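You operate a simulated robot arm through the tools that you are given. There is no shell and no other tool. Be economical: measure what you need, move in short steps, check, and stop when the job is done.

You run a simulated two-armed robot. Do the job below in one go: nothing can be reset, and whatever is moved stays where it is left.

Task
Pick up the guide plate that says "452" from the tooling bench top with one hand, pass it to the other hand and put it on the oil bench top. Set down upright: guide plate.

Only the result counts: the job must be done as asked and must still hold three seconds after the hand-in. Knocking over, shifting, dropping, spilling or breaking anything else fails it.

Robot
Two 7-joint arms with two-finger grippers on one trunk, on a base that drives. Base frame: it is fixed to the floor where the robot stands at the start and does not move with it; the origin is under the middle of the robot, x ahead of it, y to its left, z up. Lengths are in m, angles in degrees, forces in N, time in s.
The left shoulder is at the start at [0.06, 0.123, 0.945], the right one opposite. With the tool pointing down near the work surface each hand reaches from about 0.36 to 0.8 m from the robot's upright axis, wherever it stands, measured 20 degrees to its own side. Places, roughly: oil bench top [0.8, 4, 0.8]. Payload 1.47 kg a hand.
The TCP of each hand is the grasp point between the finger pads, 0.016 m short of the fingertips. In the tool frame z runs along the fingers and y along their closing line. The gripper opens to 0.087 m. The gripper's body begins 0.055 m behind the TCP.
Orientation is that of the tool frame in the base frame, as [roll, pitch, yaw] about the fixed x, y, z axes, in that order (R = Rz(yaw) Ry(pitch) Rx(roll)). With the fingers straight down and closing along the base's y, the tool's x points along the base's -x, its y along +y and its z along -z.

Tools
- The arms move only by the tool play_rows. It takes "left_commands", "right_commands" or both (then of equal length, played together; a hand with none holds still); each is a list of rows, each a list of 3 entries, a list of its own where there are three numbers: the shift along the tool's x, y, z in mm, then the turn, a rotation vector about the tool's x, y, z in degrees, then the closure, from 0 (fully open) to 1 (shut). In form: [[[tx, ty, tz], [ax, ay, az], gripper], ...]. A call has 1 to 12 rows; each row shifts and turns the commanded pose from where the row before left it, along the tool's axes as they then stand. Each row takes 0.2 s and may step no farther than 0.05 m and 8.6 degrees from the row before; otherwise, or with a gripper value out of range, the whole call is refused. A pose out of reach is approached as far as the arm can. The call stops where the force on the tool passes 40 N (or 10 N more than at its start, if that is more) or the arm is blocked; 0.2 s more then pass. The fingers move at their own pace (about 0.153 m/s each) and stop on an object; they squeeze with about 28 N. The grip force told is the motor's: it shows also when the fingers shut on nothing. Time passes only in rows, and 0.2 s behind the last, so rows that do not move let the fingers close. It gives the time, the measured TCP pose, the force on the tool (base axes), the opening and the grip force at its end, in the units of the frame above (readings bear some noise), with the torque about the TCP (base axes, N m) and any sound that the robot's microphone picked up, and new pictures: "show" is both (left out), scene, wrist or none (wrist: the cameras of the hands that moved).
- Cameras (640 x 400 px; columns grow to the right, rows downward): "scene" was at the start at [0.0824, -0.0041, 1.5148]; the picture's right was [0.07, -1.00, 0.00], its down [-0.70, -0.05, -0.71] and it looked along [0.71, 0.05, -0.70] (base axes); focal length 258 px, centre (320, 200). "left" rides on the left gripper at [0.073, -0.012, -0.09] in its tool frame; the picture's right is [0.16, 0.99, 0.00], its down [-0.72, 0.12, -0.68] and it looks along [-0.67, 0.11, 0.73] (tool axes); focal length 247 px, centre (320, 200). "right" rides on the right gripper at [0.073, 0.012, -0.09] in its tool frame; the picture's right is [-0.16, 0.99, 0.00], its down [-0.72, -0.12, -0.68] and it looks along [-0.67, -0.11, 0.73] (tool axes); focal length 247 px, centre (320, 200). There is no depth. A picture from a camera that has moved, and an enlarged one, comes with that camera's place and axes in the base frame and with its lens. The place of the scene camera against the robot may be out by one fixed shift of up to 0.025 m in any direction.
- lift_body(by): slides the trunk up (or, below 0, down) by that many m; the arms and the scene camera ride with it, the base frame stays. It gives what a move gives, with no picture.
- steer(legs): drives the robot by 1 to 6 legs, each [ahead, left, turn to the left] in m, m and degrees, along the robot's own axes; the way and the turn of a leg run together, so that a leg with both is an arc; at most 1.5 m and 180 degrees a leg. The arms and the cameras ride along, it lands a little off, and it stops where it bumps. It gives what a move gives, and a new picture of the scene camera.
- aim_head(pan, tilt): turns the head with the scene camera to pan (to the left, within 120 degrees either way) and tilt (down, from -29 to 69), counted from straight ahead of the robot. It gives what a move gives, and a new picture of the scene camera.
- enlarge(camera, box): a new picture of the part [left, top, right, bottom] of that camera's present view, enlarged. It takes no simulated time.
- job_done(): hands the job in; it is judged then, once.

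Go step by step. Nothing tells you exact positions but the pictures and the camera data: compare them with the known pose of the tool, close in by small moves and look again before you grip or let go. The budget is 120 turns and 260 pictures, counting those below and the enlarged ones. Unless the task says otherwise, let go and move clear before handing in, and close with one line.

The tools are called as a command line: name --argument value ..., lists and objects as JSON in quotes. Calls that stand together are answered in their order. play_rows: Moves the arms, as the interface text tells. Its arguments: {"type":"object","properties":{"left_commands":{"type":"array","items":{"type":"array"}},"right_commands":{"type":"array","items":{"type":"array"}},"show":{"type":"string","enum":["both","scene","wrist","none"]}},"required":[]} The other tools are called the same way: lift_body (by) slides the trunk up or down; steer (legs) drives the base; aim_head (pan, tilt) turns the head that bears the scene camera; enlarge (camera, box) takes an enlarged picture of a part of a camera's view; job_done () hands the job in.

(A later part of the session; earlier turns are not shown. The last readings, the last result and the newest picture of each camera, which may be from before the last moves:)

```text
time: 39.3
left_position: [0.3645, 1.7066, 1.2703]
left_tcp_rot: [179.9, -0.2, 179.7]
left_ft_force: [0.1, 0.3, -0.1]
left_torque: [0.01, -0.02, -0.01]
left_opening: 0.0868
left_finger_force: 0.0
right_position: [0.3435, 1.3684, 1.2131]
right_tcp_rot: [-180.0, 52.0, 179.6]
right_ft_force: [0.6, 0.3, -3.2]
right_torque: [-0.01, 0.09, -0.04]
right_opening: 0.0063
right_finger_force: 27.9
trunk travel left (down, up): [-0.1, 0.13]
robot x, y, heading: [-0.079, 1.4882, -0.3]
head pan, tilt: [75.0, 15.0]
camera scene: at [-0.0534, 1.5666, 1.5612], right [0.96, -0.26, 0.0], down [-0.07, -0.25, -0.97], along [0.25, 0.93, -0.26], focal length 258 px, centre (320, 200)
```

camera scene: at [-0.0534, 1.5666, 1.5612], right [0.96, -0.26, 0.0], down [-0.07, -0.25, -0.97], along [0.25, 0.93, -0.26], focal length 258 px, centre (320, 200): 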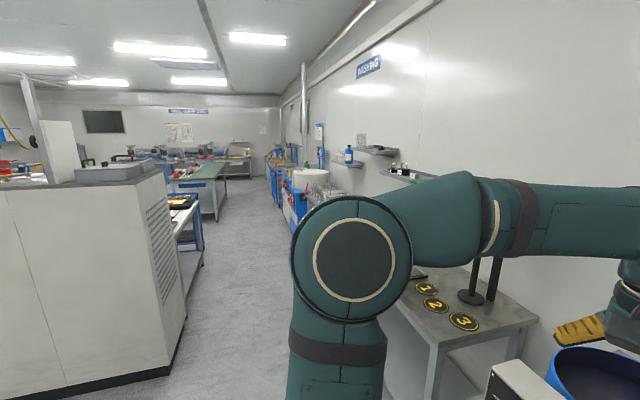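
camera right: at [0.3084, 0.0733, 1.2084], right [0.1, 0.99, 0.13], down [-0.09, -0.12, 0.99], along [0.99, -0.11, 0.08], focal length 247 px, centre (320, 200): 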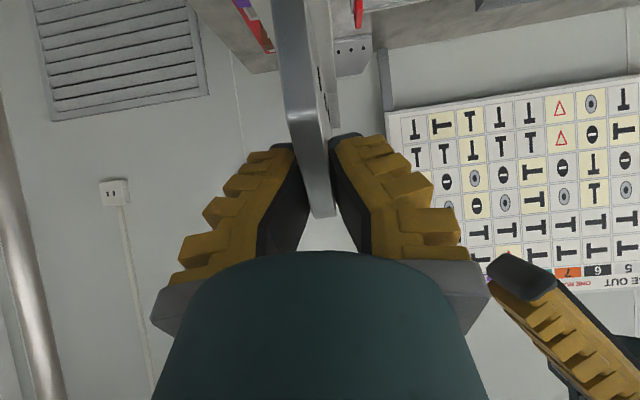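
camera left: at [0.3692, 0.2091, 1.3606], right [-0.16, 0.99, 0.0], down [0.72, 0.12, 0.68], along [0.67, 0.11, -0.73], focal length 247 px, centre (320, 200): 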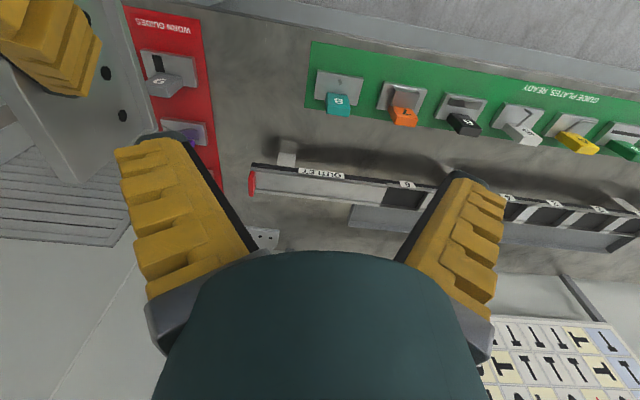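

A further bench with numbered discs is ahead, and a wall sign. I zoom in before driving on.

enlarge --camera "scene" --box '[300, 40, 560, 380]'

aim_head --pan 45 --tilt 35

```text
1.18 times, centred on (430, 210) of scene
camera zoom: at [-0.0534, 1.5666, 1.5612], right [0.96, -0.26, 0.0], down [-0.07, -0.25, -0.97], along [0.25, 0.93, -0.26], focal length 303 px, centre (191, 188)
```

zoom: 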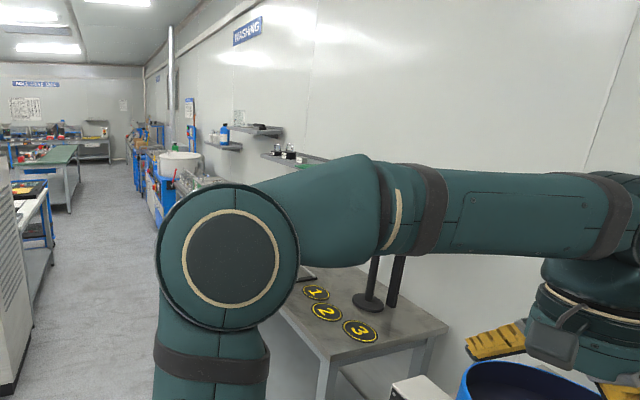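

```text
time: 40.2
left_position: [0.3647, 1.7066, 1.2696]
left_tcp_rot: [-180.0, 0.1, 179.8]
left_ft_force: [0.3, 0.3, -0.8]
left_torque: [0.03, -0.04, 0.02]
left_opening: 0.087
left_finger_force: 0.0
right_position: [0.3433, 1.3672, 1.2133]
right_tcp_rot: [179.9, 51.9, 179.6]
right_ft_force: [0.3, -0.2, -3.7]
right_torque: [0.02, 0.09, -0.01]
right_opening: 0.0059
right_finger_force: 28.4
trunk travel left (down, up): [-0.1, 0.13]
robot x, y, heading: [-0.0848, 1.485, 0.1]
head pan, tilt: [45.0, 35.0]
camera scene: at [-0.0155, 1.5385, 1.5292], right [0.7, -0.71, 0.0], down [-0.41, -0.4, -0.82], along [0.58, 0.58, -0.57], focal length 258 px, centre (320, 200)
```

scene: 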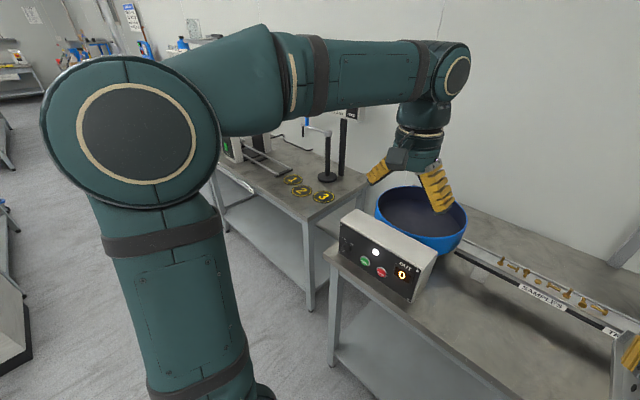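

The post on the next bench stands at x about 0.84, well beyond my hands. I continue left 1.2 m.

steer --legs '[[0, 1.2, 0]]'

```text
time: 51.0
left_position: [0.3641, 2.9057, 1.2707]
left_tcp_rot: [179.9, 0.0, -179.9]
left_ft_force: [0.4, -0.1, -0.4]
left_torque: [0.01, -0.04, 0.0]
left_opening: 0.0868
left_finger_force: 0.0
right_position: [0.347, 2.5687, 1.2126]
right_tcp_rot: [-179.9, 51.9, 179.8]
right_ft_force: [0.4, -0.2, -3.4]
right_torque: [0.02, 0.05, 0.02]
right_opening: 0.006
right_finger_force: 28.2
trunk travel left (down, up): [-0.1, 0.13]
robot x, y, heading: [-0.0762, 2.6845, 0.0]
head pan, tilt: [45.0, 35.0]
camera scene: at [-0.014, 2.7362, 1.5292], right [0.71, -0.71, 0.0], down [-0.41, -0.41, -0.82], along [0.58, 0.58, -0.57], focal length 258 px, centre (320, 200)
```

scene: 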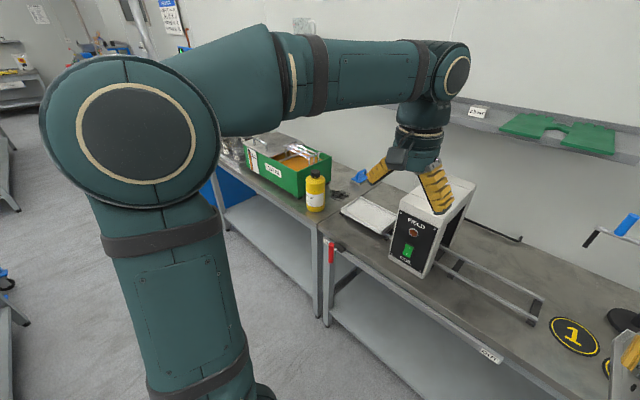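

The next bench (yellow bottle, green tray) at y about 3.7–4.3 looks like the oil bench. I continue left another 0.9 m.

steer --legs '[[0, 0.9, 0]]'

aim_head --pan 10 --tilt 40

```text
time: 59.2
left_position: [0.3298, 3.8226, 1.271]
left_tcp_rot: [-179.9, -0.1, -177.0]
left_ft_force: [0.2, 0.3, -0.1]
left_torque: [-0.02, 0.0, 0.04]
left_opening: 0.087
left_finger_force: 0.1
right_position: [0.3272, 3.4822, 1.2128]
right_tcp_rot: [180.0, 51.9, -177.1]
right_ft_force: [0.1, -0.1, -3.3]
right_torque: [0.01, 0.09, -0.02]
right_opening: 0.0058
right_finger_force: 27.4
trunk travel left (down, up): [-0.1, 0.13]
robot x, y, heading: [-0.1026, 3.5811, 3.1]
head pan, tilt: [45.0, 35.0]
camera scene: at [-0.0412, 3.6332, 1.5292], right [0.74, -0.67, 0.0], down [-0.38, -0.43, -0.82], along [0.55, 0.61, -0.57], focal length 258 px, centre (320, 200)
```

scene: 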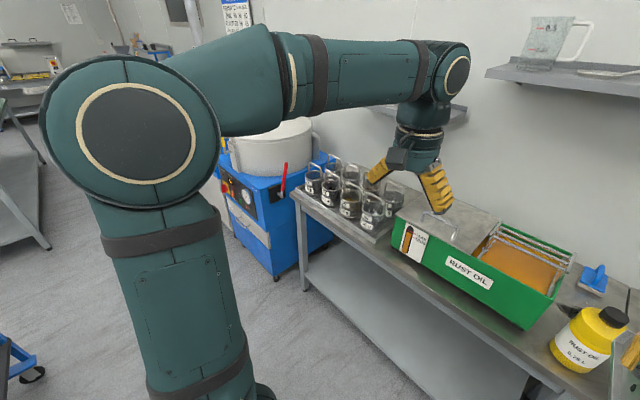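

```text
time: 60.2
left_position: [0.33, 3.8228, 1.2697]
left_tcp_rot: [180.0, -0.1, -177.0]
left_ft_force: [0.0, -0.3, -0.7]
left_torque: [-0.04, -0.01, -0.01]
left_opening: 0.0871
left_finger_force: 0.0
right_position: [0.3285, 3.4821, 1.2142]
right_tcp_rot: [-180.0, 51.9, -177.1]
right_ft_force: [-0.2, 0.4, -3.7]
right_torque: [0.0, 0.13, 0.02]
right_opening: 0.0058
right_finger_force: 28.1
trunk travel left (down, up): [-0.1, 0.13]
robot x, y, heading: [-0.1042, 3.5799, 2.8]
head pan, tilt: [10.0, 40.0]
camera scene: at [-0.0173, 3.5868, 1.5216], right [0.23, -0.97, 0.0], down [-0.63, -0.14, -0.77], along [0.75, 0.17, -0.64], focal length 258 px, centre (320, 200)
```

scene: 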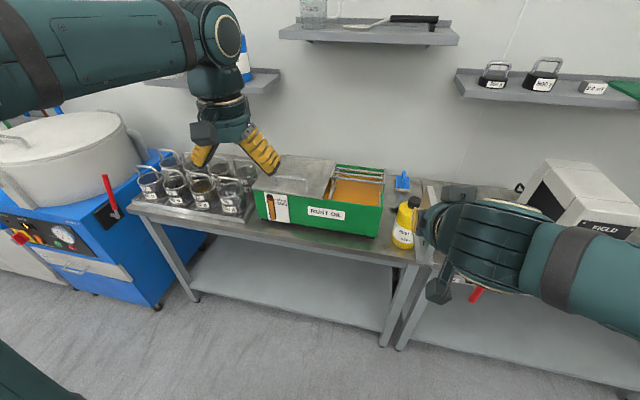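

This is the oil bench: mugs on the left, the rust-oil tray in the middle, a yellow bottle and a blue item on the right. I look closely for free space.

enlarge --camera "scene" --box '[330, 140, 490, 280]'

enlarge --camera "scene" --box '[120, 130, 330, 260]'

enlarge --camera "left" --box '[0, 0, 640, 400]'

enlarge --camera "right" --box '[0, 0, 640, 400]'

```text
2.86 times, centred on (410, 210) of scene
camera zoom: at [-0.0173, 3.5868, 1.5216], right [0.23, -0.97, 0.0], down [-0.63, -0.14, -0.77], along [0.75, 0.17, -0.64], focal length 736 px, centre (63, 171)
```

zoom: 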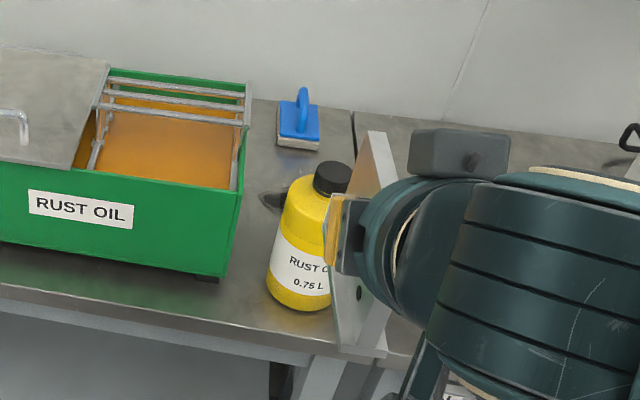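

```text
3.05 times, centred on (225, 195) of scene
camera zoom: at [-0.0173, 3.5868, 1.5216], right [0.23, -0.97, 0.0], down [-0.63, -0.14, -0.77], along [0.75, 0.17, -0.64], focal length 785 px, centre (610, 215)
```

zoom: 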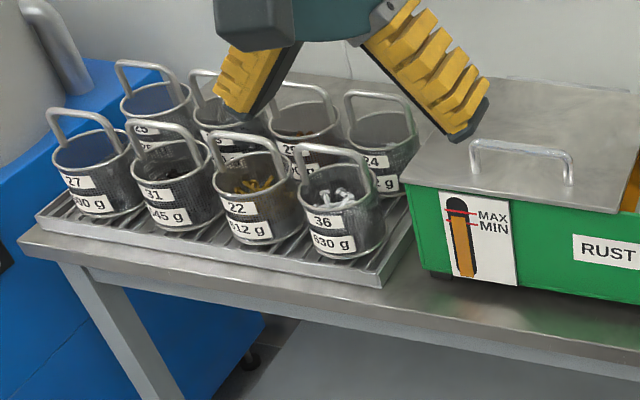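

```text
1.00 times, centred on (320, 200) of left (not enlarged: the box is as wide or as high as the picture)
camera zoom: at [0.2562, 3.8059, 1.3606], right [-0.21, 0.98, 0.0], down [0.72, 0.15, 0.68], along [0.66, 0.14, -0.73], focal length 247 px, centre (320, 200)
```

zoom: 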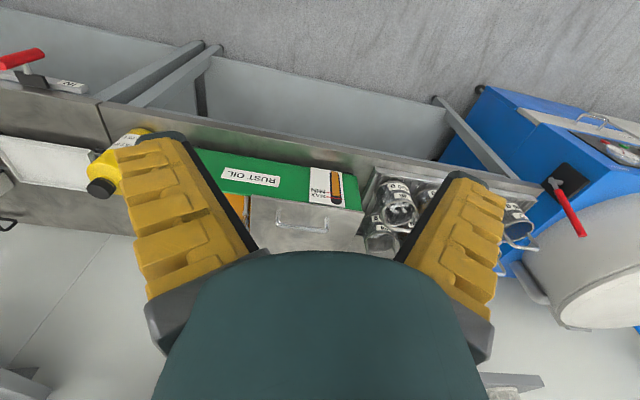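

```text
1.00 times, centred on (320, 200) of right (not enlarged: the box is as wide or as high as the picture)
camera zoom: at [0.212, 3.4886, 1.2087], right [0.05, 0.99, 0.12], down [-0.08, -0.12, 0.99], along [1.0, -0.06, 0.08], focal length 247 px, centre (320, 200)
```

zoom: 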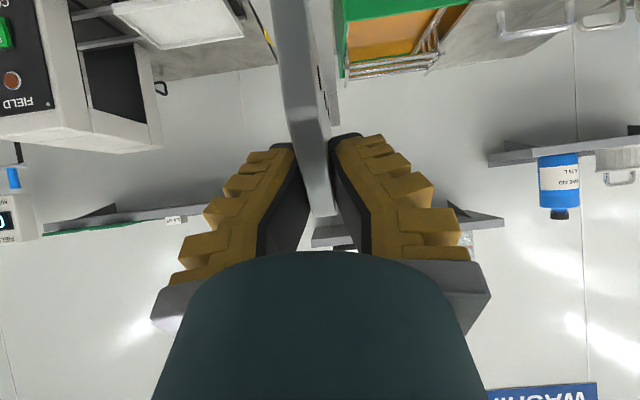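

The free spot on the oil bench is behind the yellow bottle and in front of the blue brush (x about 0.72–0.94, y about 3.36–3.54). I'll approach from the right with the hand yawed, so I drive a little right, square up and look at the spot.

steer --legs '[[0, -0.17, -3]]'

aim_head --pan 0 --tilt 42

enlarge --camera "scene" --box '[200, 120, 440, 270]'

enlarge --camera "left" --box '[0, 0, 320, 250]'

```text
time: 62.3
left_position: [0.3459, 3.6298, 1.2688]
left_tcp_rot: [-180.0, 0.0, -179.8]
left_ft_force: [-0.4, 0.9, -0.2]
left_torque: [0.01, 0.01, -0.01]
left_opening: 0.0869
left_finger_force: 0.1
right_position: [0.3274, 3.2908, 1.2122]
right_tcp_rot: [179.9, 51.9, 179.9]
right_ft_force: [-0.3, -0.8, -3.6]
right_torque: [0.02, 0.12, 0.03]
right_opening: 0.006
right_finger_force: 28.1
trunk travel left (down, up): [-0.1, 0.13]
robot x, y, heading: [-0.0987, 3.4047, -0.0]
head pan, tilt: [10.0, 40.0]
camera scene: at [-0.0118, 3.412, 1.5216], right [0.18, -0.98, 0.0], down [-0.63, -0.11, -0.77], along [0.75, 0.13, -0.64], focal length 258 px, centre (320, 200)
```

scene: 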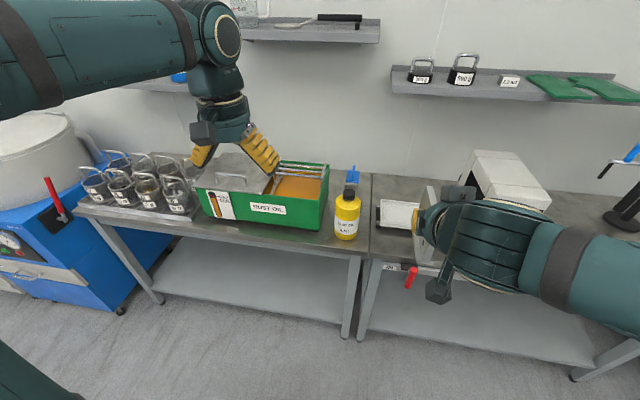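

```text
time: 63.0
left_position: [0.3455, 3.6307, 1.2698]
left_tcp_rot: [180.0, 0.0, -179.8]
left_ft_force: [0.3, -0.2, -0.2]
left_torque: [0.0, 0.01, 0.01]
left_opening: 0.0868
left_finger_force: 0.0
right_position: [0.328, 3.2918, 1.2134]
right_tcp_rot: [-180.0, 51.9, 179.8]
right_ft_force: [-0.2, -0.1, -3.6]
right_torque: [0.0, 0.11, -0.02]
right_opening: 0.0061
right_finger_force: 28.2
trunk travel left (down, up): [-0.1, 0.13]
robot x, y, heading: [-0.0943, 3.4067, -0.0]
head pan, tilt: [0.0, 42.0]
camera scene: at [-0.0119, 3.3979, 1.5187], right [0.0, -1.0, 0.0], down [-0.67, 0.0, -0.74], along [0.74, 0.0, -0.67], focal length 258 px, centre (320, 200)
```

scene: 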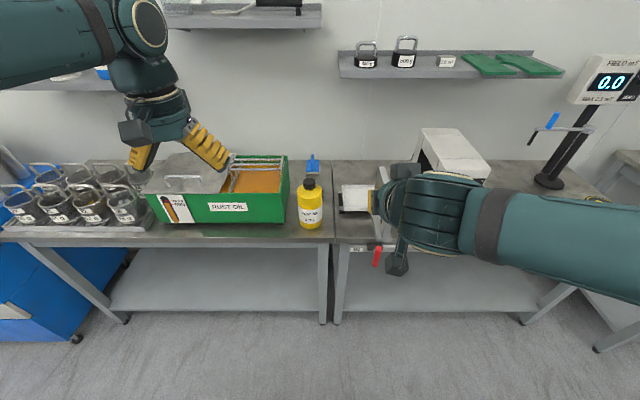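

```text
2.67 times, centred on (320, 195) of scene
camera zoom: at [-0.0119, 3.3979, 1.5187], right [0.0, -1.0, 0.0], down [-0.67, 0.0, -0.74], along [0.74, 0.0, -0.67], focal length 687 px, centre (320, 213)
```

zoom: 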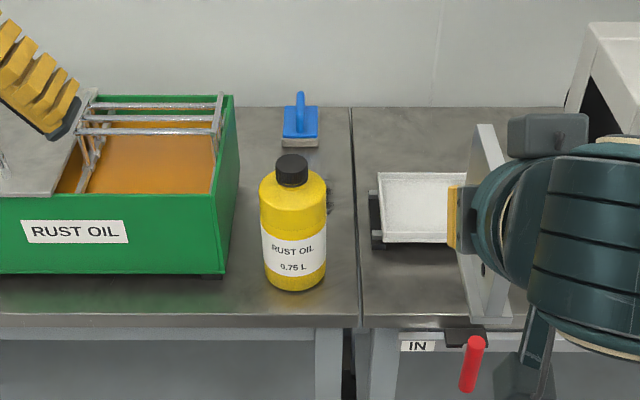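

```text
1.60 times, centred on (160, 125) of left
camera zoom: at [0.2719, 3.6182, 1.3606], right [-0.16, 0.99, 0.0], down [0.72, 0.12, 0.68], along [0.67, 0.11, -0.73], focal length 395 px, centre (576, 320)
```

zoom: 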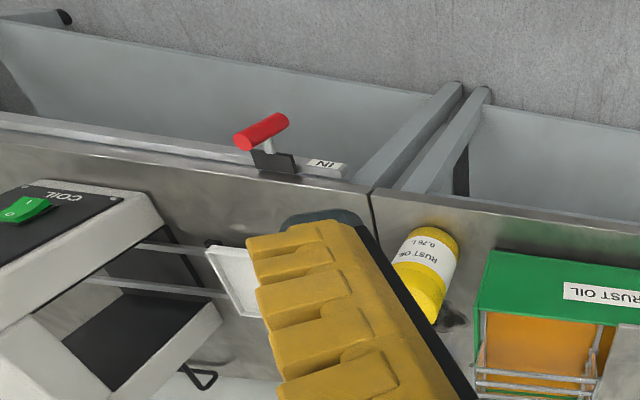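

From straight ahead, the free spot spans x about 0.70–0.95 and y about 3.36–3.53. I'll put the plate at about (0.875, 3.437) with the hand yawed about 55°, clear of bottle, brush and the white tray. First I drive 0.24 m closer.

steer --legs '[[0.24, 0, 0]]'

play_rows --right_commands '[[[0, 0, 0], [-6.46, 0, -5.05], 1], [[0, 0, 0], [-6.46, 0, -5.05], 1], [[0, 0, 0], [-6.46, 0, -5.05], 1], [[0, 0, 0], [-6.46, 0, -5.05], 1], [[0, 0, 0], [-6.46, 0, -5.05], 1], [[0, 0, 0], [-6.46, 0, -5.05], 1], [[0, 0, 0], [-4.6, 0, -3.6], 1], [[0, 0, 0], [0, 0, 0], 1]]'

```text
time: 64.8
left_position: [0.5917, 3.6318, 1.2688]
left_tcp_rot: [180.0, 0.0, -179.8]
left_ft_force: [0.3, -0.1, 0.8]
left_torque: [0.01, 0.05, -0.01]
left_opening: 0.0869
left_finger_force: 0.1
right_position: [0.5725, 3.2925, 1.2115]
right_tcp_rot: [-179.9, 51.9, 179.9]
right_ft_force: [0.2, -0.1, -4.0]
right_torque: [0.01, 0.09, 0.01]
right_opening: 0.0061
right_finger_force: 27.8
trunk travel left (down, up): [-0.1, 0.13]
robot x, y, heading: [0.1493, 3.4044, 0.2]
head pan, tilt: [0.0, 42.0]
camera scene: at [0.2338, 3.3984, 1.5186], right [0.0, -1.0, 0.0], down [-0.67, 0.0, -0.74], along [0.74, 0.0, -0.67], focal length 258 px, centre (320, 200)
```

scene: 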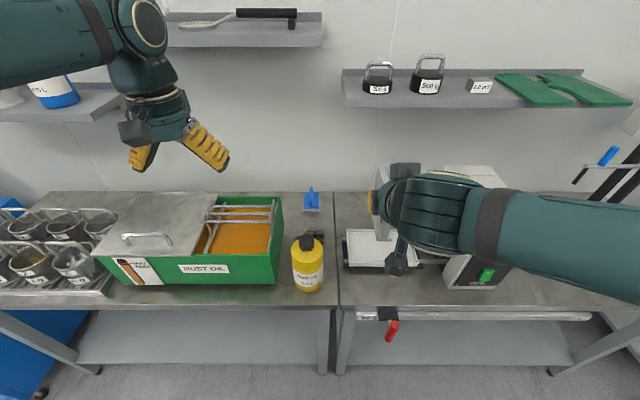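

```text
time: 66.6
left_position: [0.5901, 3.632, 1.2704]
left_tcp_rot: [179.9, -0.1, -179.8]
left_ft_force: [0.1, 0.3, 0.5]
left_torque: [-0.02, 0.0, -0.01]
left_opening: 0.087
left_finger_force: 0.1
right_position: [0.5715, 3.291, 1.213]
right_tcp_rot: [180.0, 52.0, -125.1]
right_ft_force: [0.2, 0.1, -3.3]
right_torque: [-0.09, 0.04, -0.01]
right_opening: 0.006
right_finger_force: 27.4
trunk travel left (down, up): [-0.1, 0.13]
robot x, y, heading: [0.1449, 3.4114, 0.1]
head pan, tilt: [0.0, 42.0]
camera scene: at [0.2326, 3.3985, 1.5187], right [0.0, -1.0, 0.0], down [-0.67, 0.0, -0.74], along [0.74, 0.0, -0.67], focal length 258 px, centre (320, 200)
camera right: at [0.4963, 3.2048, 1.2086], right [-0.75, 0.65, 0.13], down [0.04, -0.14, 0.99], along [0.66, 0.75, 0.08], focal length 247 px, centre (320, 200)
```

scene: 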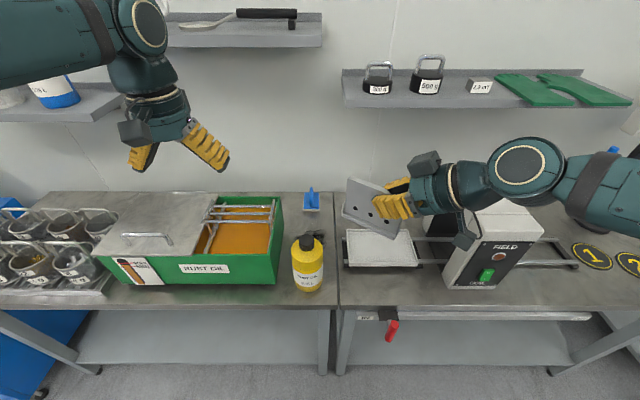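
right: 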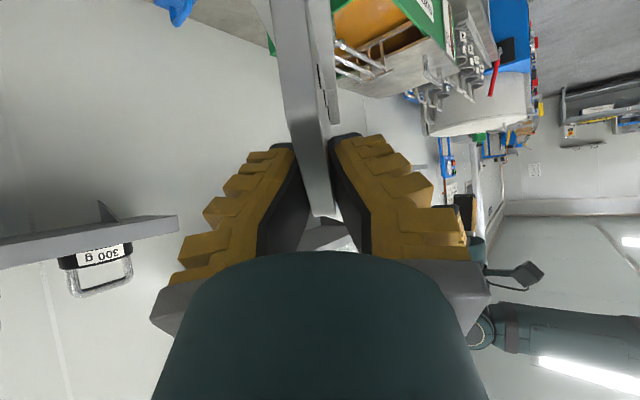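

Yaw is done and the view is good. I zoom on the target spot to fix bench height and object positions from this second viewpoint.

enlarge --camera "scene" --box '[200, 170, 440, 320]'

```text
2.67 times, centred on (320, 245) of scene
camera zoom: at [0.2326, 3.3985, 1.5187], right [0.0, -1.0, 0.0], down [-0.67, 0.0, -0.74], along [0.74, 0.0, -0.67], focal length 687 px, centre (320, 80)
```

zoom: 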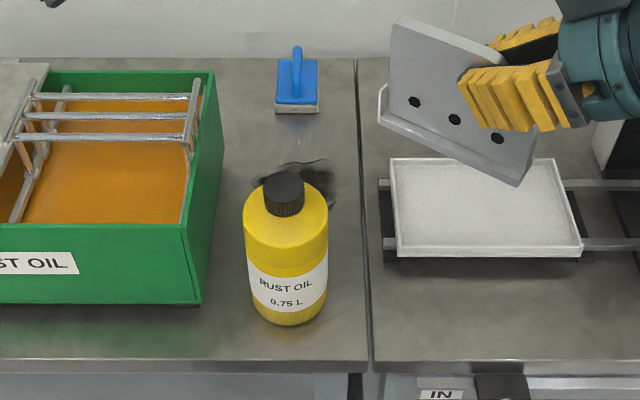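

There's a dark patch behind the bottle exactly at my target. I check what it is.

enlarge --camera "scene" --box '[285, 215, 345, 260]'

enlarge --camera "left" --box '[0, 60, 240, 260]'

```text
8.89 times, centred on (315, 238) of scene
camera zoom: at [0.2326, 3.3985, 1.5187], right [0.0, -1.0, 0.0], down [-0.67, 0.0, -0.74], along [0.74, 0.0, -0.67], focal length 2289 px, centre (364, -133)
```

zoom: 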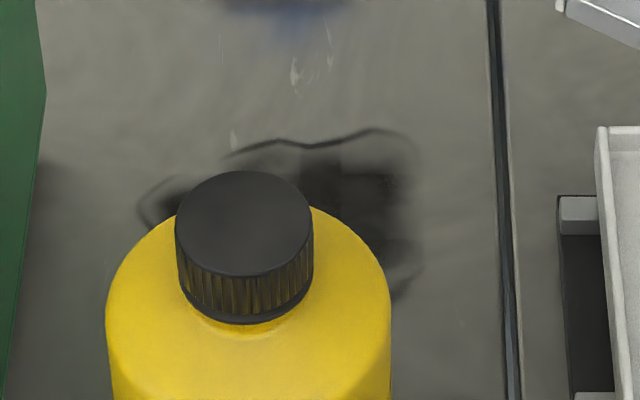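

```text
2.00 times, centred on (120, 160) of left
camera zoom: at [0.5162, 3.619, 1.3606], right [-0.16, 0.99, 0.0], down [0.72, 0.12, 0.68], along [0.67, 0.11, -0.73], focal length 494 px, centre (720, 280)
```

zoom: 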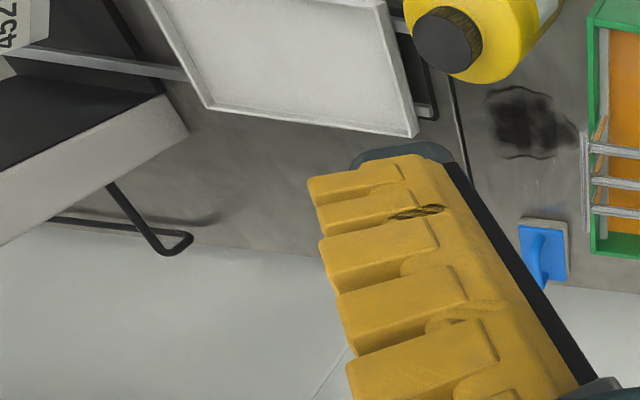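

It is only a flat oil stain, and the bench top is at about z 0.80. A shelf edge (x about 0.93, z about 1.25) lies to the right, so I keep the 55° yaw and stay low. I move over the target at TCP z 1.13.

play_rows --right_commands '[[[-12.6, -18, 31], [0, 0, 0], 1], [[-12.6, -18, 31], [0, 0, 0], 1], [[-12.6, -18, 31], [0, 0, 0], 1], [[-12.6, -18, 31], [0, 0, 0], 1], [[-12.6, -18, 31], [0, 0, 0], 1], [[-12.6, -18, 31], [0, 0, 0], 1], [[-12.6, -18, 31], [0, 0, 0], 1], [[-12.6, -18, 31], [0, 0, 0], 1], [[-12.6, -18, 31], [0, 0, 0], 1], [[0, 0, 0], [0, 0, 0], 1]]'

enlarge --camera "scene" --box '[200, 130, 440, 280]'

```text
time: 68.8
left_position: [0.5906, 3.6316, 1.2712]
left_tcp_rot: [-180.0, -0.1, -179.9]
left_ft_force: [0.9, -0.5, 0.9]
left_torque: [0.0, 0.02, 0.04]
left_opening: 0.0871
left_finger_force: 0.0
right_position: [0.7174, 3.3518, 1.1751]
right_tcp_rot: [179.8, 52.0, -125.0]
right_ft_force: [0.0, 0.0, -2.7]
right_torque: [-0.1, 0.1, -0.03]
right_opening: 0.0058
right_finger_force: 27.5
right hand out of reach, approached as far as the arm can: row 5, 6, 7, 8, 9
trunk travel left (down, up): [-0.1, 0.13]
robot x, y, heading: [0.1473, 3.4098, 0.0]
head pan, tilt: [0.0, 42.0]
camera scene: at [0.2326, 3.3986, 1.5187], right [0.0, -1.0, 0.0], down [-0.67, 0.0, -0.74], along [0.74, 0.0, -0.67], focal length 258 px, centre (320, 200)
camera right: at [0.6409, 3.2642, 1.1715], right [-0.75, 0.64, 0.13], down [0.04, -0.14, 0.99], along [0.66, 0.75, 0.08], focal length 247 px, centre (320, 200)
```

scene: 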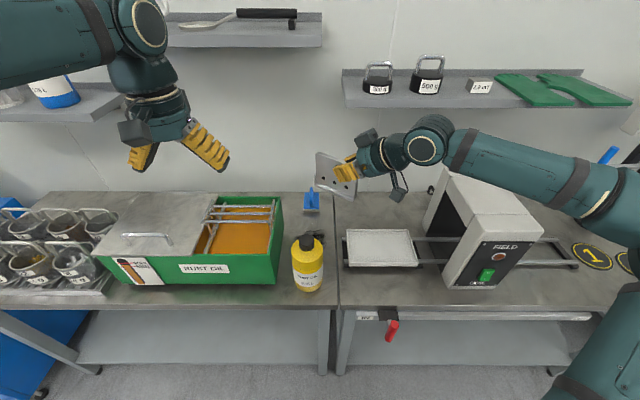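
right: 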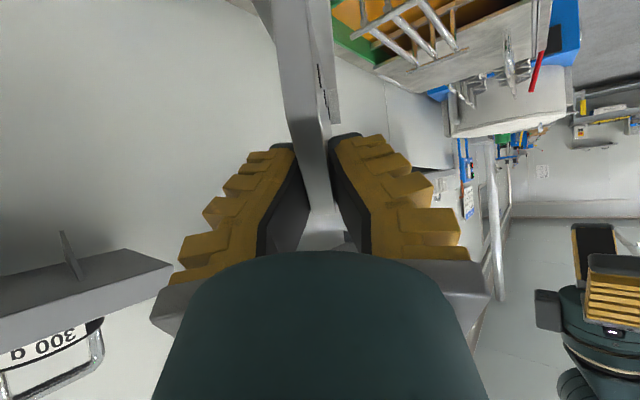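

```text
2.67 times, centred on (320, 205) of scene
camera zoom: at [0.2326, 3.3986, 1.5187], right [0.0, -1.0, 0.0], down [-0.67, 0.0, -0.74], along [0.74, 0.0, -0.67], focal length 687 px, centre (320, 187)
```

zoom: 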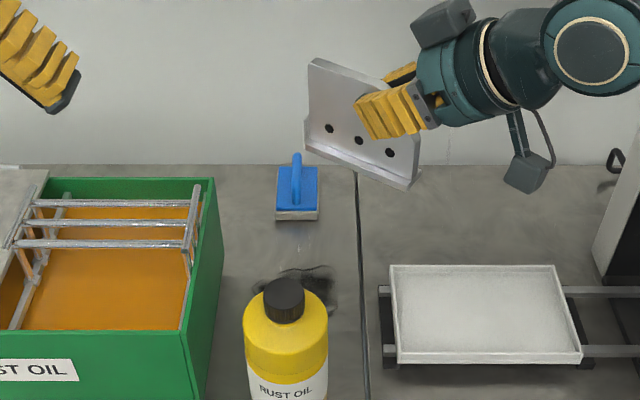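

The arm ran out of reach for this yaw. I'll retract slightly, turn the base about 20° left and shift right, so the hand needs far less yaw relative to the robot.

play_rows --right_commands '[[[12.6, 18, -31], [0, 0, 0], 1], [[12.6, 18, -31], [0, 0, 0], 1], [[12.6, 18, -31], [0, 0, 0], 1], [[12.6, 18, -31], [6.3, 0, 4.9], 1], [[0, 0, 0], [6.3, 0, 4.9], 1], [[0, 0, 0], [6.3, 0, 4.9], 1], [[0, 0, 0], [5, 0, 3.9], 1], [[0, 0, 0], [0, 0, 0], 1]]' --show "none"

```text
time: 70.6
left_position: [0.5906, 3.6312, 1.2706]
left_tcp_rot: [-180.0, 0.0, -179.7]
left_ft_force: [0.6, -1.7, 0.4]
left_torque: [0.01, 0.0, -0.02]
left_opening: 0.087
left_finger_force: 0.0
right_position: [0.5805, 3.2853, 1.2131]
right_tcp_rot: [180.0, 51.8, -155.3]
right_ft_force: [-0.4, 0.1, -2.8]
right_torque: [-0.02, 0.09, -0.03]
right_opening: 0.0061
right_finger_force: 28.1
trunk travel left (down, up): [-0.1, 0.13]
robot x, y, heading: [0.148, 3.4096, 0.1]
head pan, tilt: [0.0, 42.0]
```

steer --legs '[[0, -0.23, 0], [0, 0, 20]]'

```text
time: 74.3
left_position: [0.4865, 3.5439, 1.2707]
left_tcp_rot: [-180.0, 0.0, -159.6]
left_ft_force: [-0.5, 0.1, -0.2]
left_torque: [0.0, 0.0, 0.01]
left_opening: 0.0871
left_finger_force: 0.1
right_position: [0.5977, 3.2169, 1.2136]
right_tcp_rot: [-180.0, 51.8, -135.1]
right_ft_force: [0.2, -0.3, -3.5]
right_torque: [-0.07, 0.05, -0.01]
right_opening: 0.0059
right_finger_force: 28.0
trunk travel left (down, up): [-0.1, 0.13]
robot x, y, heading: [0.1518, 3.1831, 20.4]
head pan, tilt: [0.0, 42.0]
camera scene: at [0.2275, 3.2042, 1.5187], right [0.35, -0.94, 0.0], down [-0.63, -0.23, -0.74], along [0.7, 0.26, -0.67], focal length 258 px, centre (320, 200)
```

scene: 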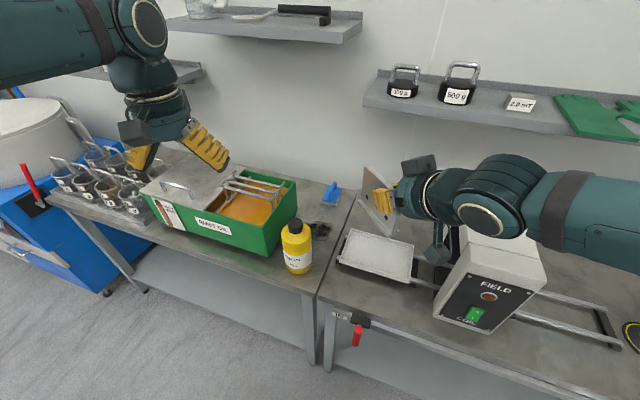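

The robot is now turned 20° with the hand at a world yaw of 45°. I advance again toward the spot above the target.

play_rows --right_commands '[[[-12, -3.1, 33.7], [0, 0, 0], 1], [[-12, -3.1, 33.7], [0, 0, 0], 1], [[-12, -3.1, 33.7], [0, 0, 0], 1], [[-12, -3.1, 33.7], [0, 0, 0], 1], [[-12, -3.1, 33.7], [0, 0, 0], 1], [[-12, -3.1, 33.7], [0, 0, 0], 1], [[-12, -3.1, 33.7], [0, 0, 0], 1], [[-12, -3.1, 33.7], [0, 0, 0], 1], [[-12, -3.1, 33.7], [0, 0, 0], 1], [[-12, -3.1, 33.7], [0, 0, 0], 1], [[0, 0, 0], [0, 0, 0], 1]]'

```text
time: 76.7
left_position: [0.487, 3.5422, 1.2709]
left_tcp_rot: [180.0, 0.0, -159.6]
left_ft_force: [0.6, -0.5, 0.3]
left_torque: [0.04, -0.02, -0.03]
left_opening: 0.0871
left_finger_force: 0.1
right_position: [0.8595, 3.4322, 1.1017]
right_tcp_rot: [-180.0, 52.0, -135.1]
right_ft_force: [-0.4, 0.2, -3.9]
right_torque: [-0.03, 0.1, -0.01]
right_opening: 0.006
right_finger_force: 28.6
trunk travel left (down, up): [-0.1, 0.13]
robot x, y, heading: [0.1466, 3.1816, 20.3]
head pan, tilt: [0.0, 42.0]
camera scene: at [0.2268, 3.2035, 1.5188], right [0.35, -0.94, 0.0], down [-0.63, -0.23, -0.74], along [0.7, 0.26, -0.67], focal length 258 px, centre (320, 200)
camera right: at [0.7696, 3.3587, 1.0979], right [-0.63, 0.77, 0.12], down [0.02, -0.15, 0.99], along [0.78, 0.62, 0.08], focal length 247 px, centre (320, 200)
```

scene: 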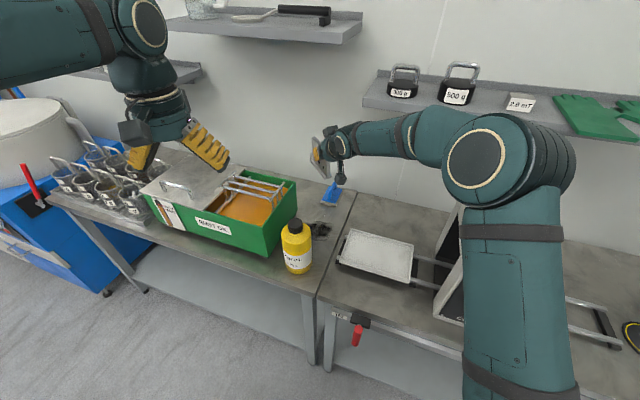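
right: 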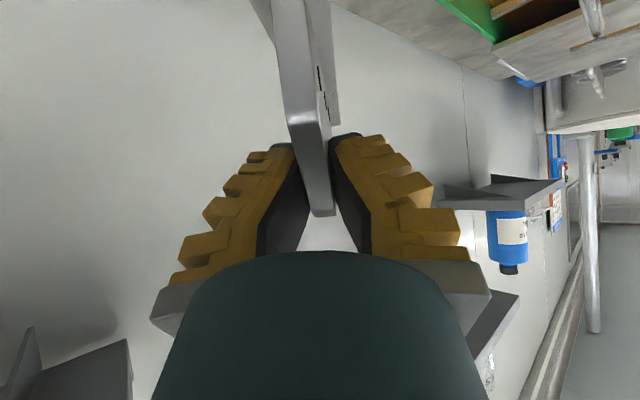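

Reached. I check the view from both scene and left wrist before descending.

enlarge --camera "left" --box '[0, 0, 640, 400]'

enlarge --camera "scene" --box '[240, 110, 440, 280]'

```text
1.00 times, centred on (320, 200) of left (not enlarged: the box is as wide or as high as the picture)
camera zoom: at [0.4207, 3.5062, 1.3609], right [-0.49, 0.87, 0.0], down [0.64, 0.36, 0.68], along [0.59, 0.33, -0.73], focal length 247 px, centre (320, 200)
```

zoom: 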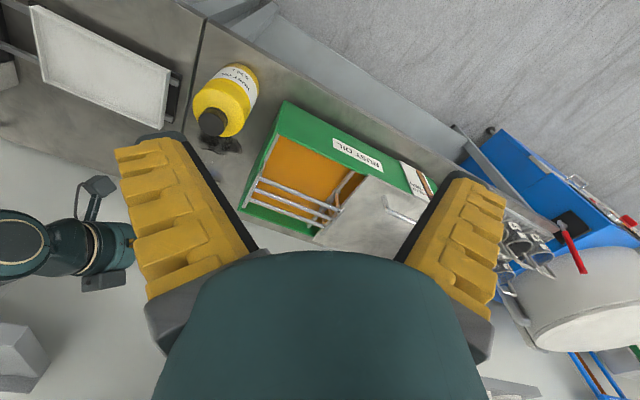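

```text
2.35 times, centred on (340, 195) of scene
camera zoom: at [0.2268, 3.2035, 1.5188], right [0.35, -0.94, 0.0], down [-0.63, -0.23, -0.74], along [0.7, 0.26, -0.67], focal length 606 px, centre (273, 212)
```

zoom: 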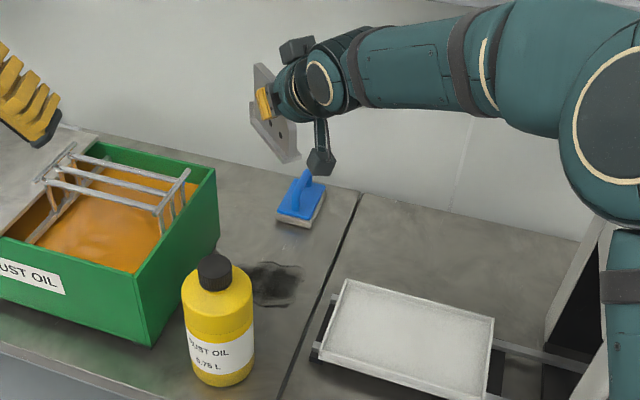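

Geometry checks out: far end of the plate will be about 40 mm from the brush and about 35 mm from the tray. I descend in stages, watching the forearm near the coil box.

play_rows --right_commands '[[[23.6, 0, 18.5], [0, 0, 0], 1], [[23.6, 0, 18.5], [0, 0, 0], 1], [[23.6, 0, 18.5], [0, 0, 0], 1], [[0, 0, 0], [0, 0, 0], 1]]'

```text
time: 77.7
left_position: [0.4858, 3.5424, 1.2705]
left_tcp_rot: [180.0, 0.0, -159.6]
left_ft_force: [0.1, -0.1, -0.7]
left_torque: [-0.02, 0.01, 0.02]
left_opening: 0.087
left_finger_force: 0.0
right_position: [0.8575, 3.4334, 1.011]
right_tcp_rot: [-180.0, 52.0, -135.0]
right_ft_force: [-0.2, -0.8, -3.8]
right_torque: [-0.06, 0.05, 0.0]
right_opening: 0.0058
right_finger_force: 27.7
trunk travel left (down, up): [-0.1, 0.13]
robot x, y, heading: [0.1462, 3.1804, 20.3]
head pan, tilt: [0.0, 42.0]
camera scene: at [0.2273, 3.2038, 1.5187], right [0.35, -0.94, 0.0], down [-0.63, -0.23, -0.74], along [0.7, 0.26, -0.67], focal length 258 px, centre (320, 200)
camera right: at [0.7685, 3.3608, 1.006], right [-0.63, 0.77, 0.12], down [0.02, -0.15, 0.99], along [0.78, 0.62, 0.08], focal length 247 px, centre (320, 200)
```

scene: 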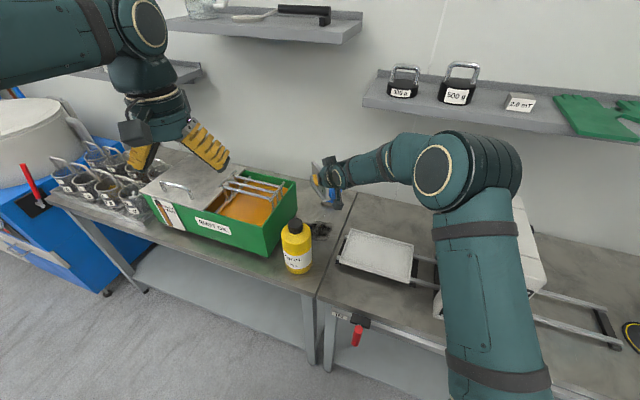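
right: 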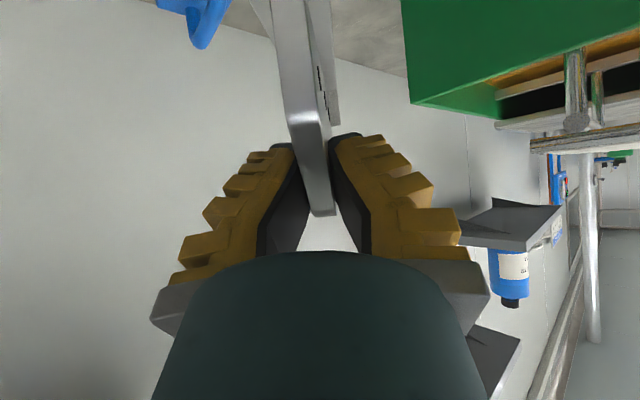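

Before descending further I want to see the elbow's clearance from the coil box. I turn the head that way.

aim_head --pan -35 --tilt 40

enlarge --camera "left" --box '[0, 60, 240, 300]'

```text
time: 78.7
left_position: [0.4864, 3.5444, 1.2704]
left_tcp_rot: [180.0, -0.1, -159.6]
left_ft_force: [-0.1, -0.4, 0.3]
left_torque: [0.02, -0.05, -0.03]
left_opening: 0.087
left_finger_force: 0.1
right_position: [0.8585, 3.4343, 1.0106]
right_tcp_rot: [-180.0, 51.8, -135.1]
right_ft_force: [0.3, 0.0, -3.7]
right_torque: [-0.06, 0.09, 0.03]
right_opening: 0.0061
right_finger_force: 27.9
trunk travel left (down, up): [-0.1, 0.13]
robot x, y, heading: [0.1462, 3.1792, 20.4]
head pan, tilt: [-35.0, 40.0]
camera scene: at [0.2316, 3.1535, 1.5216], right [-0.25, -0.97, 0.0], down [-0.62, 0.16, -0.77], along [0.74, -0.19, -0.64], focal length 258 px, centre (320, 200)
```

scene: 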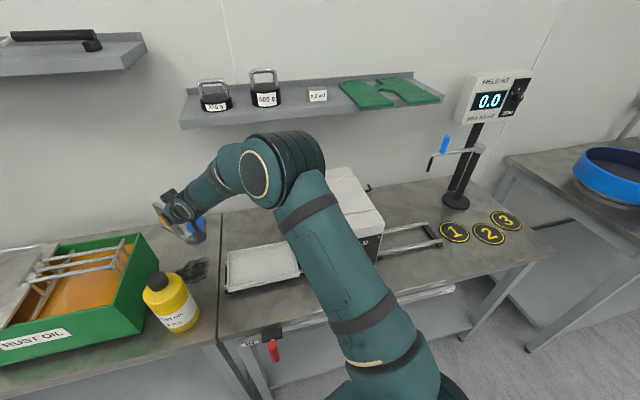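

```text
1.67 times, centred on (120, 180) of left
camera zoom: at [0.4216, 3.5067, 1.3605], right [-0.49, 0.87, 0.0], down [0.64, 0.36, 0.68], along [0.59, 0.33, -0.73], focal length 412 px, centre (653, 233)
```

zoom: 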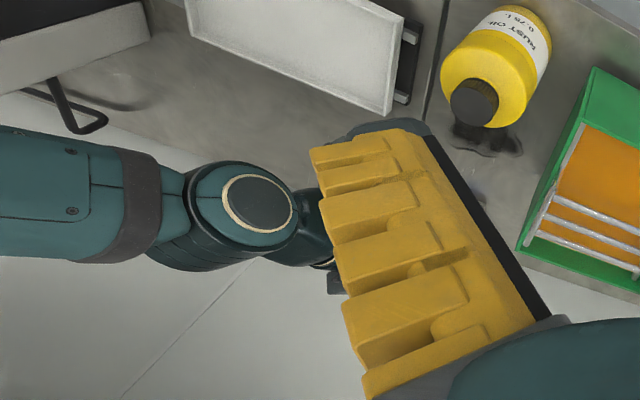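

The coil-box top is only about z 1.0 and the elbow is at z about 1.26, so there is ample clearance. I descend further and look back at the plate.

play_rows --right_commands '[[[23.6, 0, 18.5], [0, 0, 0], 1], [[23.6, 0, 18.5], [0, 0, 0], 1], [[23.6, 0, 18.5], [0, 0, 0], 1], [[12, 0, 9.2], [0, 0, 0], 1], [[0, 0, 0], [0, 0, 0], 1]]'

aim_head --pan 2 --tilt 42

enlarge --camera "scene" --box '[270, 130, 390, 260]'

```text
time: 79.9
left_position: [0.4883, 3.543, 1.2699]
left_tcp_rot: [-180.0, 0.0, -159.7]
left_ft_force: [0.5, 0.3, 0.1]
left_torque: [-0.03, 0.03, -0.01]
left_opening: 0.0872
left_finger_force: 0.1
right_position: [0.8582, 3.435, 0.9052]
right_tcp_rot: [180.0, 51.9, -135.2]
right_ft_force: [-0.1, 0.1, -4.2]
right_torque: [-0.08, 0.03, -0.01]
right_opening: 0.0061
right_finger_force: 27.9
trunk travel left (down, up): [-0.1, 0.13]
robot x, y, heading: [0.1449, 3.1817, 20.6]
head pan, tilt: [-35.0, 40.0]
camera scene: at [0.2316, 3.1535, 1.5216], right [-0.25, -0.97, 0.0], down [-0.62, 0.16, -0.77], along [0.74, -0.19, -0.64], focal length 258 px, centre (320, 200)
camera right: at [0.7678, 3.3617, 0.9011], right [-0.63, 0.77, 0.12], down [0.02, -0.14, 0.99], along [0.78, 0.62, 0.08], focal length 247 px, centre (320, 200)
```

scene: 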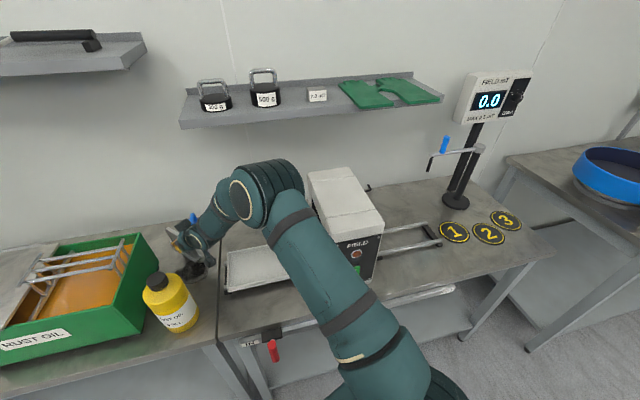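
right: 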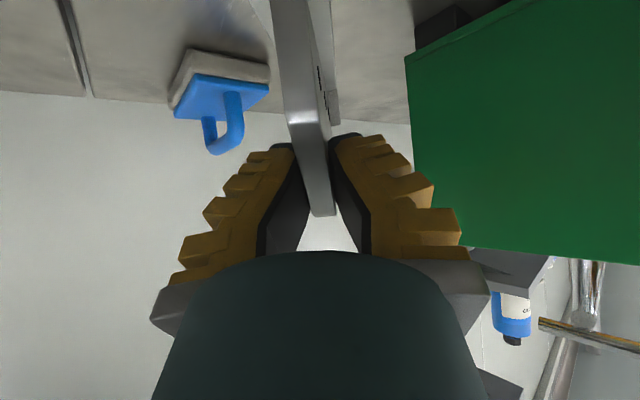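

```text
time: 81.0
left_position: [0.488, 3.5439, 1.2709]
left_tcp_rot: [-179.9, 0.0, -159.6]
left_ft_force: [0.4, -0.5, -0.4]
left_torque: [0.07, 0.01, 0.01]
left_opening: 0.0869
left_finger_force: 0.1
right_position: [0.8577, 3.4355, 0.9058]
right_tcp_rot: [-180.0, 51.8, -135.0]
right_ft_force: [0.1, -0.1, -3.3]
right_torque: [-0.07, 0.06, 0.01]
right_opening: 0.006
right_finger_force: 28.3
trunk travel left (down, up): [-0.1, 0.13]
robot x, y, heading: [0.1462, 3.1806, 20.5]
head pan, tilt: [2.0, 42.0]
camera scene: at [0.2267, 3.2067, 1.5187], right [0.38, -0.93, 0.0], down [-0.62, -0.25, -0.74], along [0.69, 0.28, -0.67], focal length 258 px, centre (320, 200)
```

scene: 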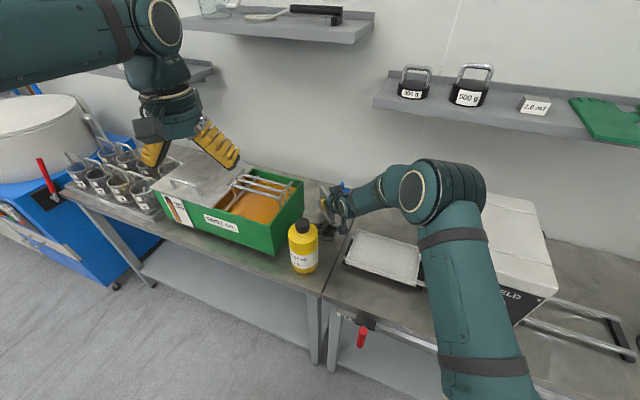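

```text
3.08 times, centred on (330, 195) of scene
camera zoom: at [0.2267, 3.2067, 1.5187], right [0.38, -0.93, 0.0], down [-0.62, -0.25, -0.74], along [0.69, 0.28, -0.67], focal length 792 px, centre (289, 215)
```

zoom: 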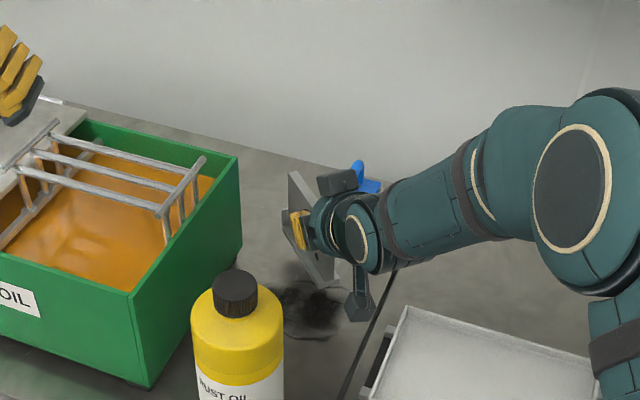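

Clear on all sides. I lower slowly toward contact, expected at about TCP z 0.863.

play_rows --right_commands '[[[4.7, 0, 3.7], [0, 0, 0], 1], [[4.7, 0, 3.7], [0, 0, 0], 1], [[4.7, 0, 3.7], [0, 0, 0], 1], [[4.7, 0, 3.7], [0, 0, 0], 1], [[3.2, 0, 2.5], [0, 0, 0], 1], [[0, 0, 0], [0, 0, 0], 1]]' --show "wrist"

enlarge --camera "scene" --box '[300, 170, 360, 230]'

```text
time: 82.4
left_position: [0.4877, 3.5437, 1.2705]
left_tcp_rot: [-179.9, -0.1, -159.6]
left_ft_force: [0.7, 1.1, -0.4]
left_torque: [0.02, 0.0, 0.02]
left_opening: 0.0872
left_finger_force: 0.0
right_position: [0.86, 3.4342, 0.8774]
right_tcp_rot: [-179.9, 51.9, -135.1]
right_ft_force: [-0.3, 0.1, -3.6]
right_torque: [-0.1, 0.11, 0.0]
right_opening: 0.0059
right_finger_force: 28.1
trunk travel left (down, up): [-0.1, 0.13]
robot x, y, heading: [0.1487, 3.1808, 20.4]
head pan, tilt: [2.0, 42.0]
camera right: at [0.7701, 3.361, 0.8727], right [-0.63, 0.77, 0.12], down [0.02, -0.14, 0.99], along [0.78, 0.62, 0.08], focal length 247 px, centre (320, 200)
```

right: 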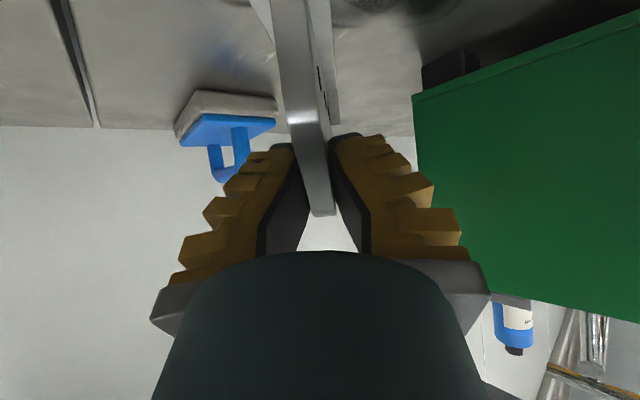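

```text
6.67 times, centred on (330, 200) of scene
camera zoom: at [0.2267, 3.2067, 1.5187], right [0.38, -0.92, 0.0], down [-0.62, -0.25, -0.74], along [0.69, 0.28, -0.67], focal length 1717 px, centre (253, 200)
```

zoom: 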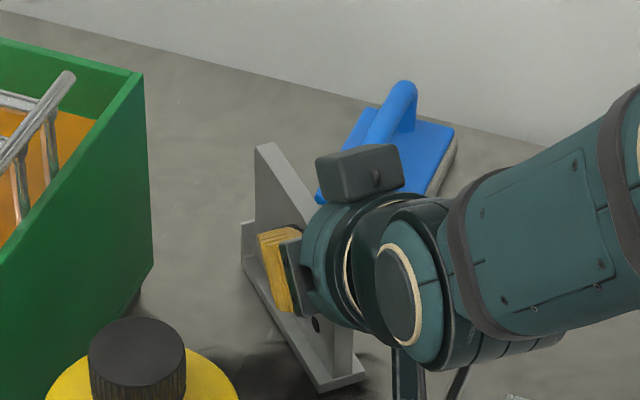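

Still free. I lower in 2 mm steps watching for contact.

play_rows --right_commands '[[[1.6, 0, 1.2], [0, 0, 0], 1], [[1.6, 0, 1.2], [0, 0, 0], 1], [[1.6, 0, 1.2], [0, 0, 0], 1], [[1.6, 0, 1.2], [0, 0, 0], 1], [[0, 0, 0], [0, 0, 0], 1]]' --show "none"

```text
time: 83.6
left_position: [0.4851, 3.5428, 1.2716]
left_tcp_rot: [-179.9, 0.0, -159.6]
left_ft_force: [0.4, -0.3, -0.1]
left_torque: [0.0, 0.01, -0.05]
left_opening: 0.0869
left_finger_force: 0.0
right_position: [0.8592, 3.4347, 0.8741]
right_tcp_rot: [-179.7, 52.4, -135.0]
right_ft_force: [4.6, 0.0, 20.7]
right_torque: [0.13, -0.11, -0.03]
right_opening: 0.0073
right_finger_force: 27.9
trunk travel left (down, up): [-0.1, 0.13]
robot x, y, heading: [0.1518, 3.1851, 20.3]
head pan, tilt: [2.0, 42.0]
```

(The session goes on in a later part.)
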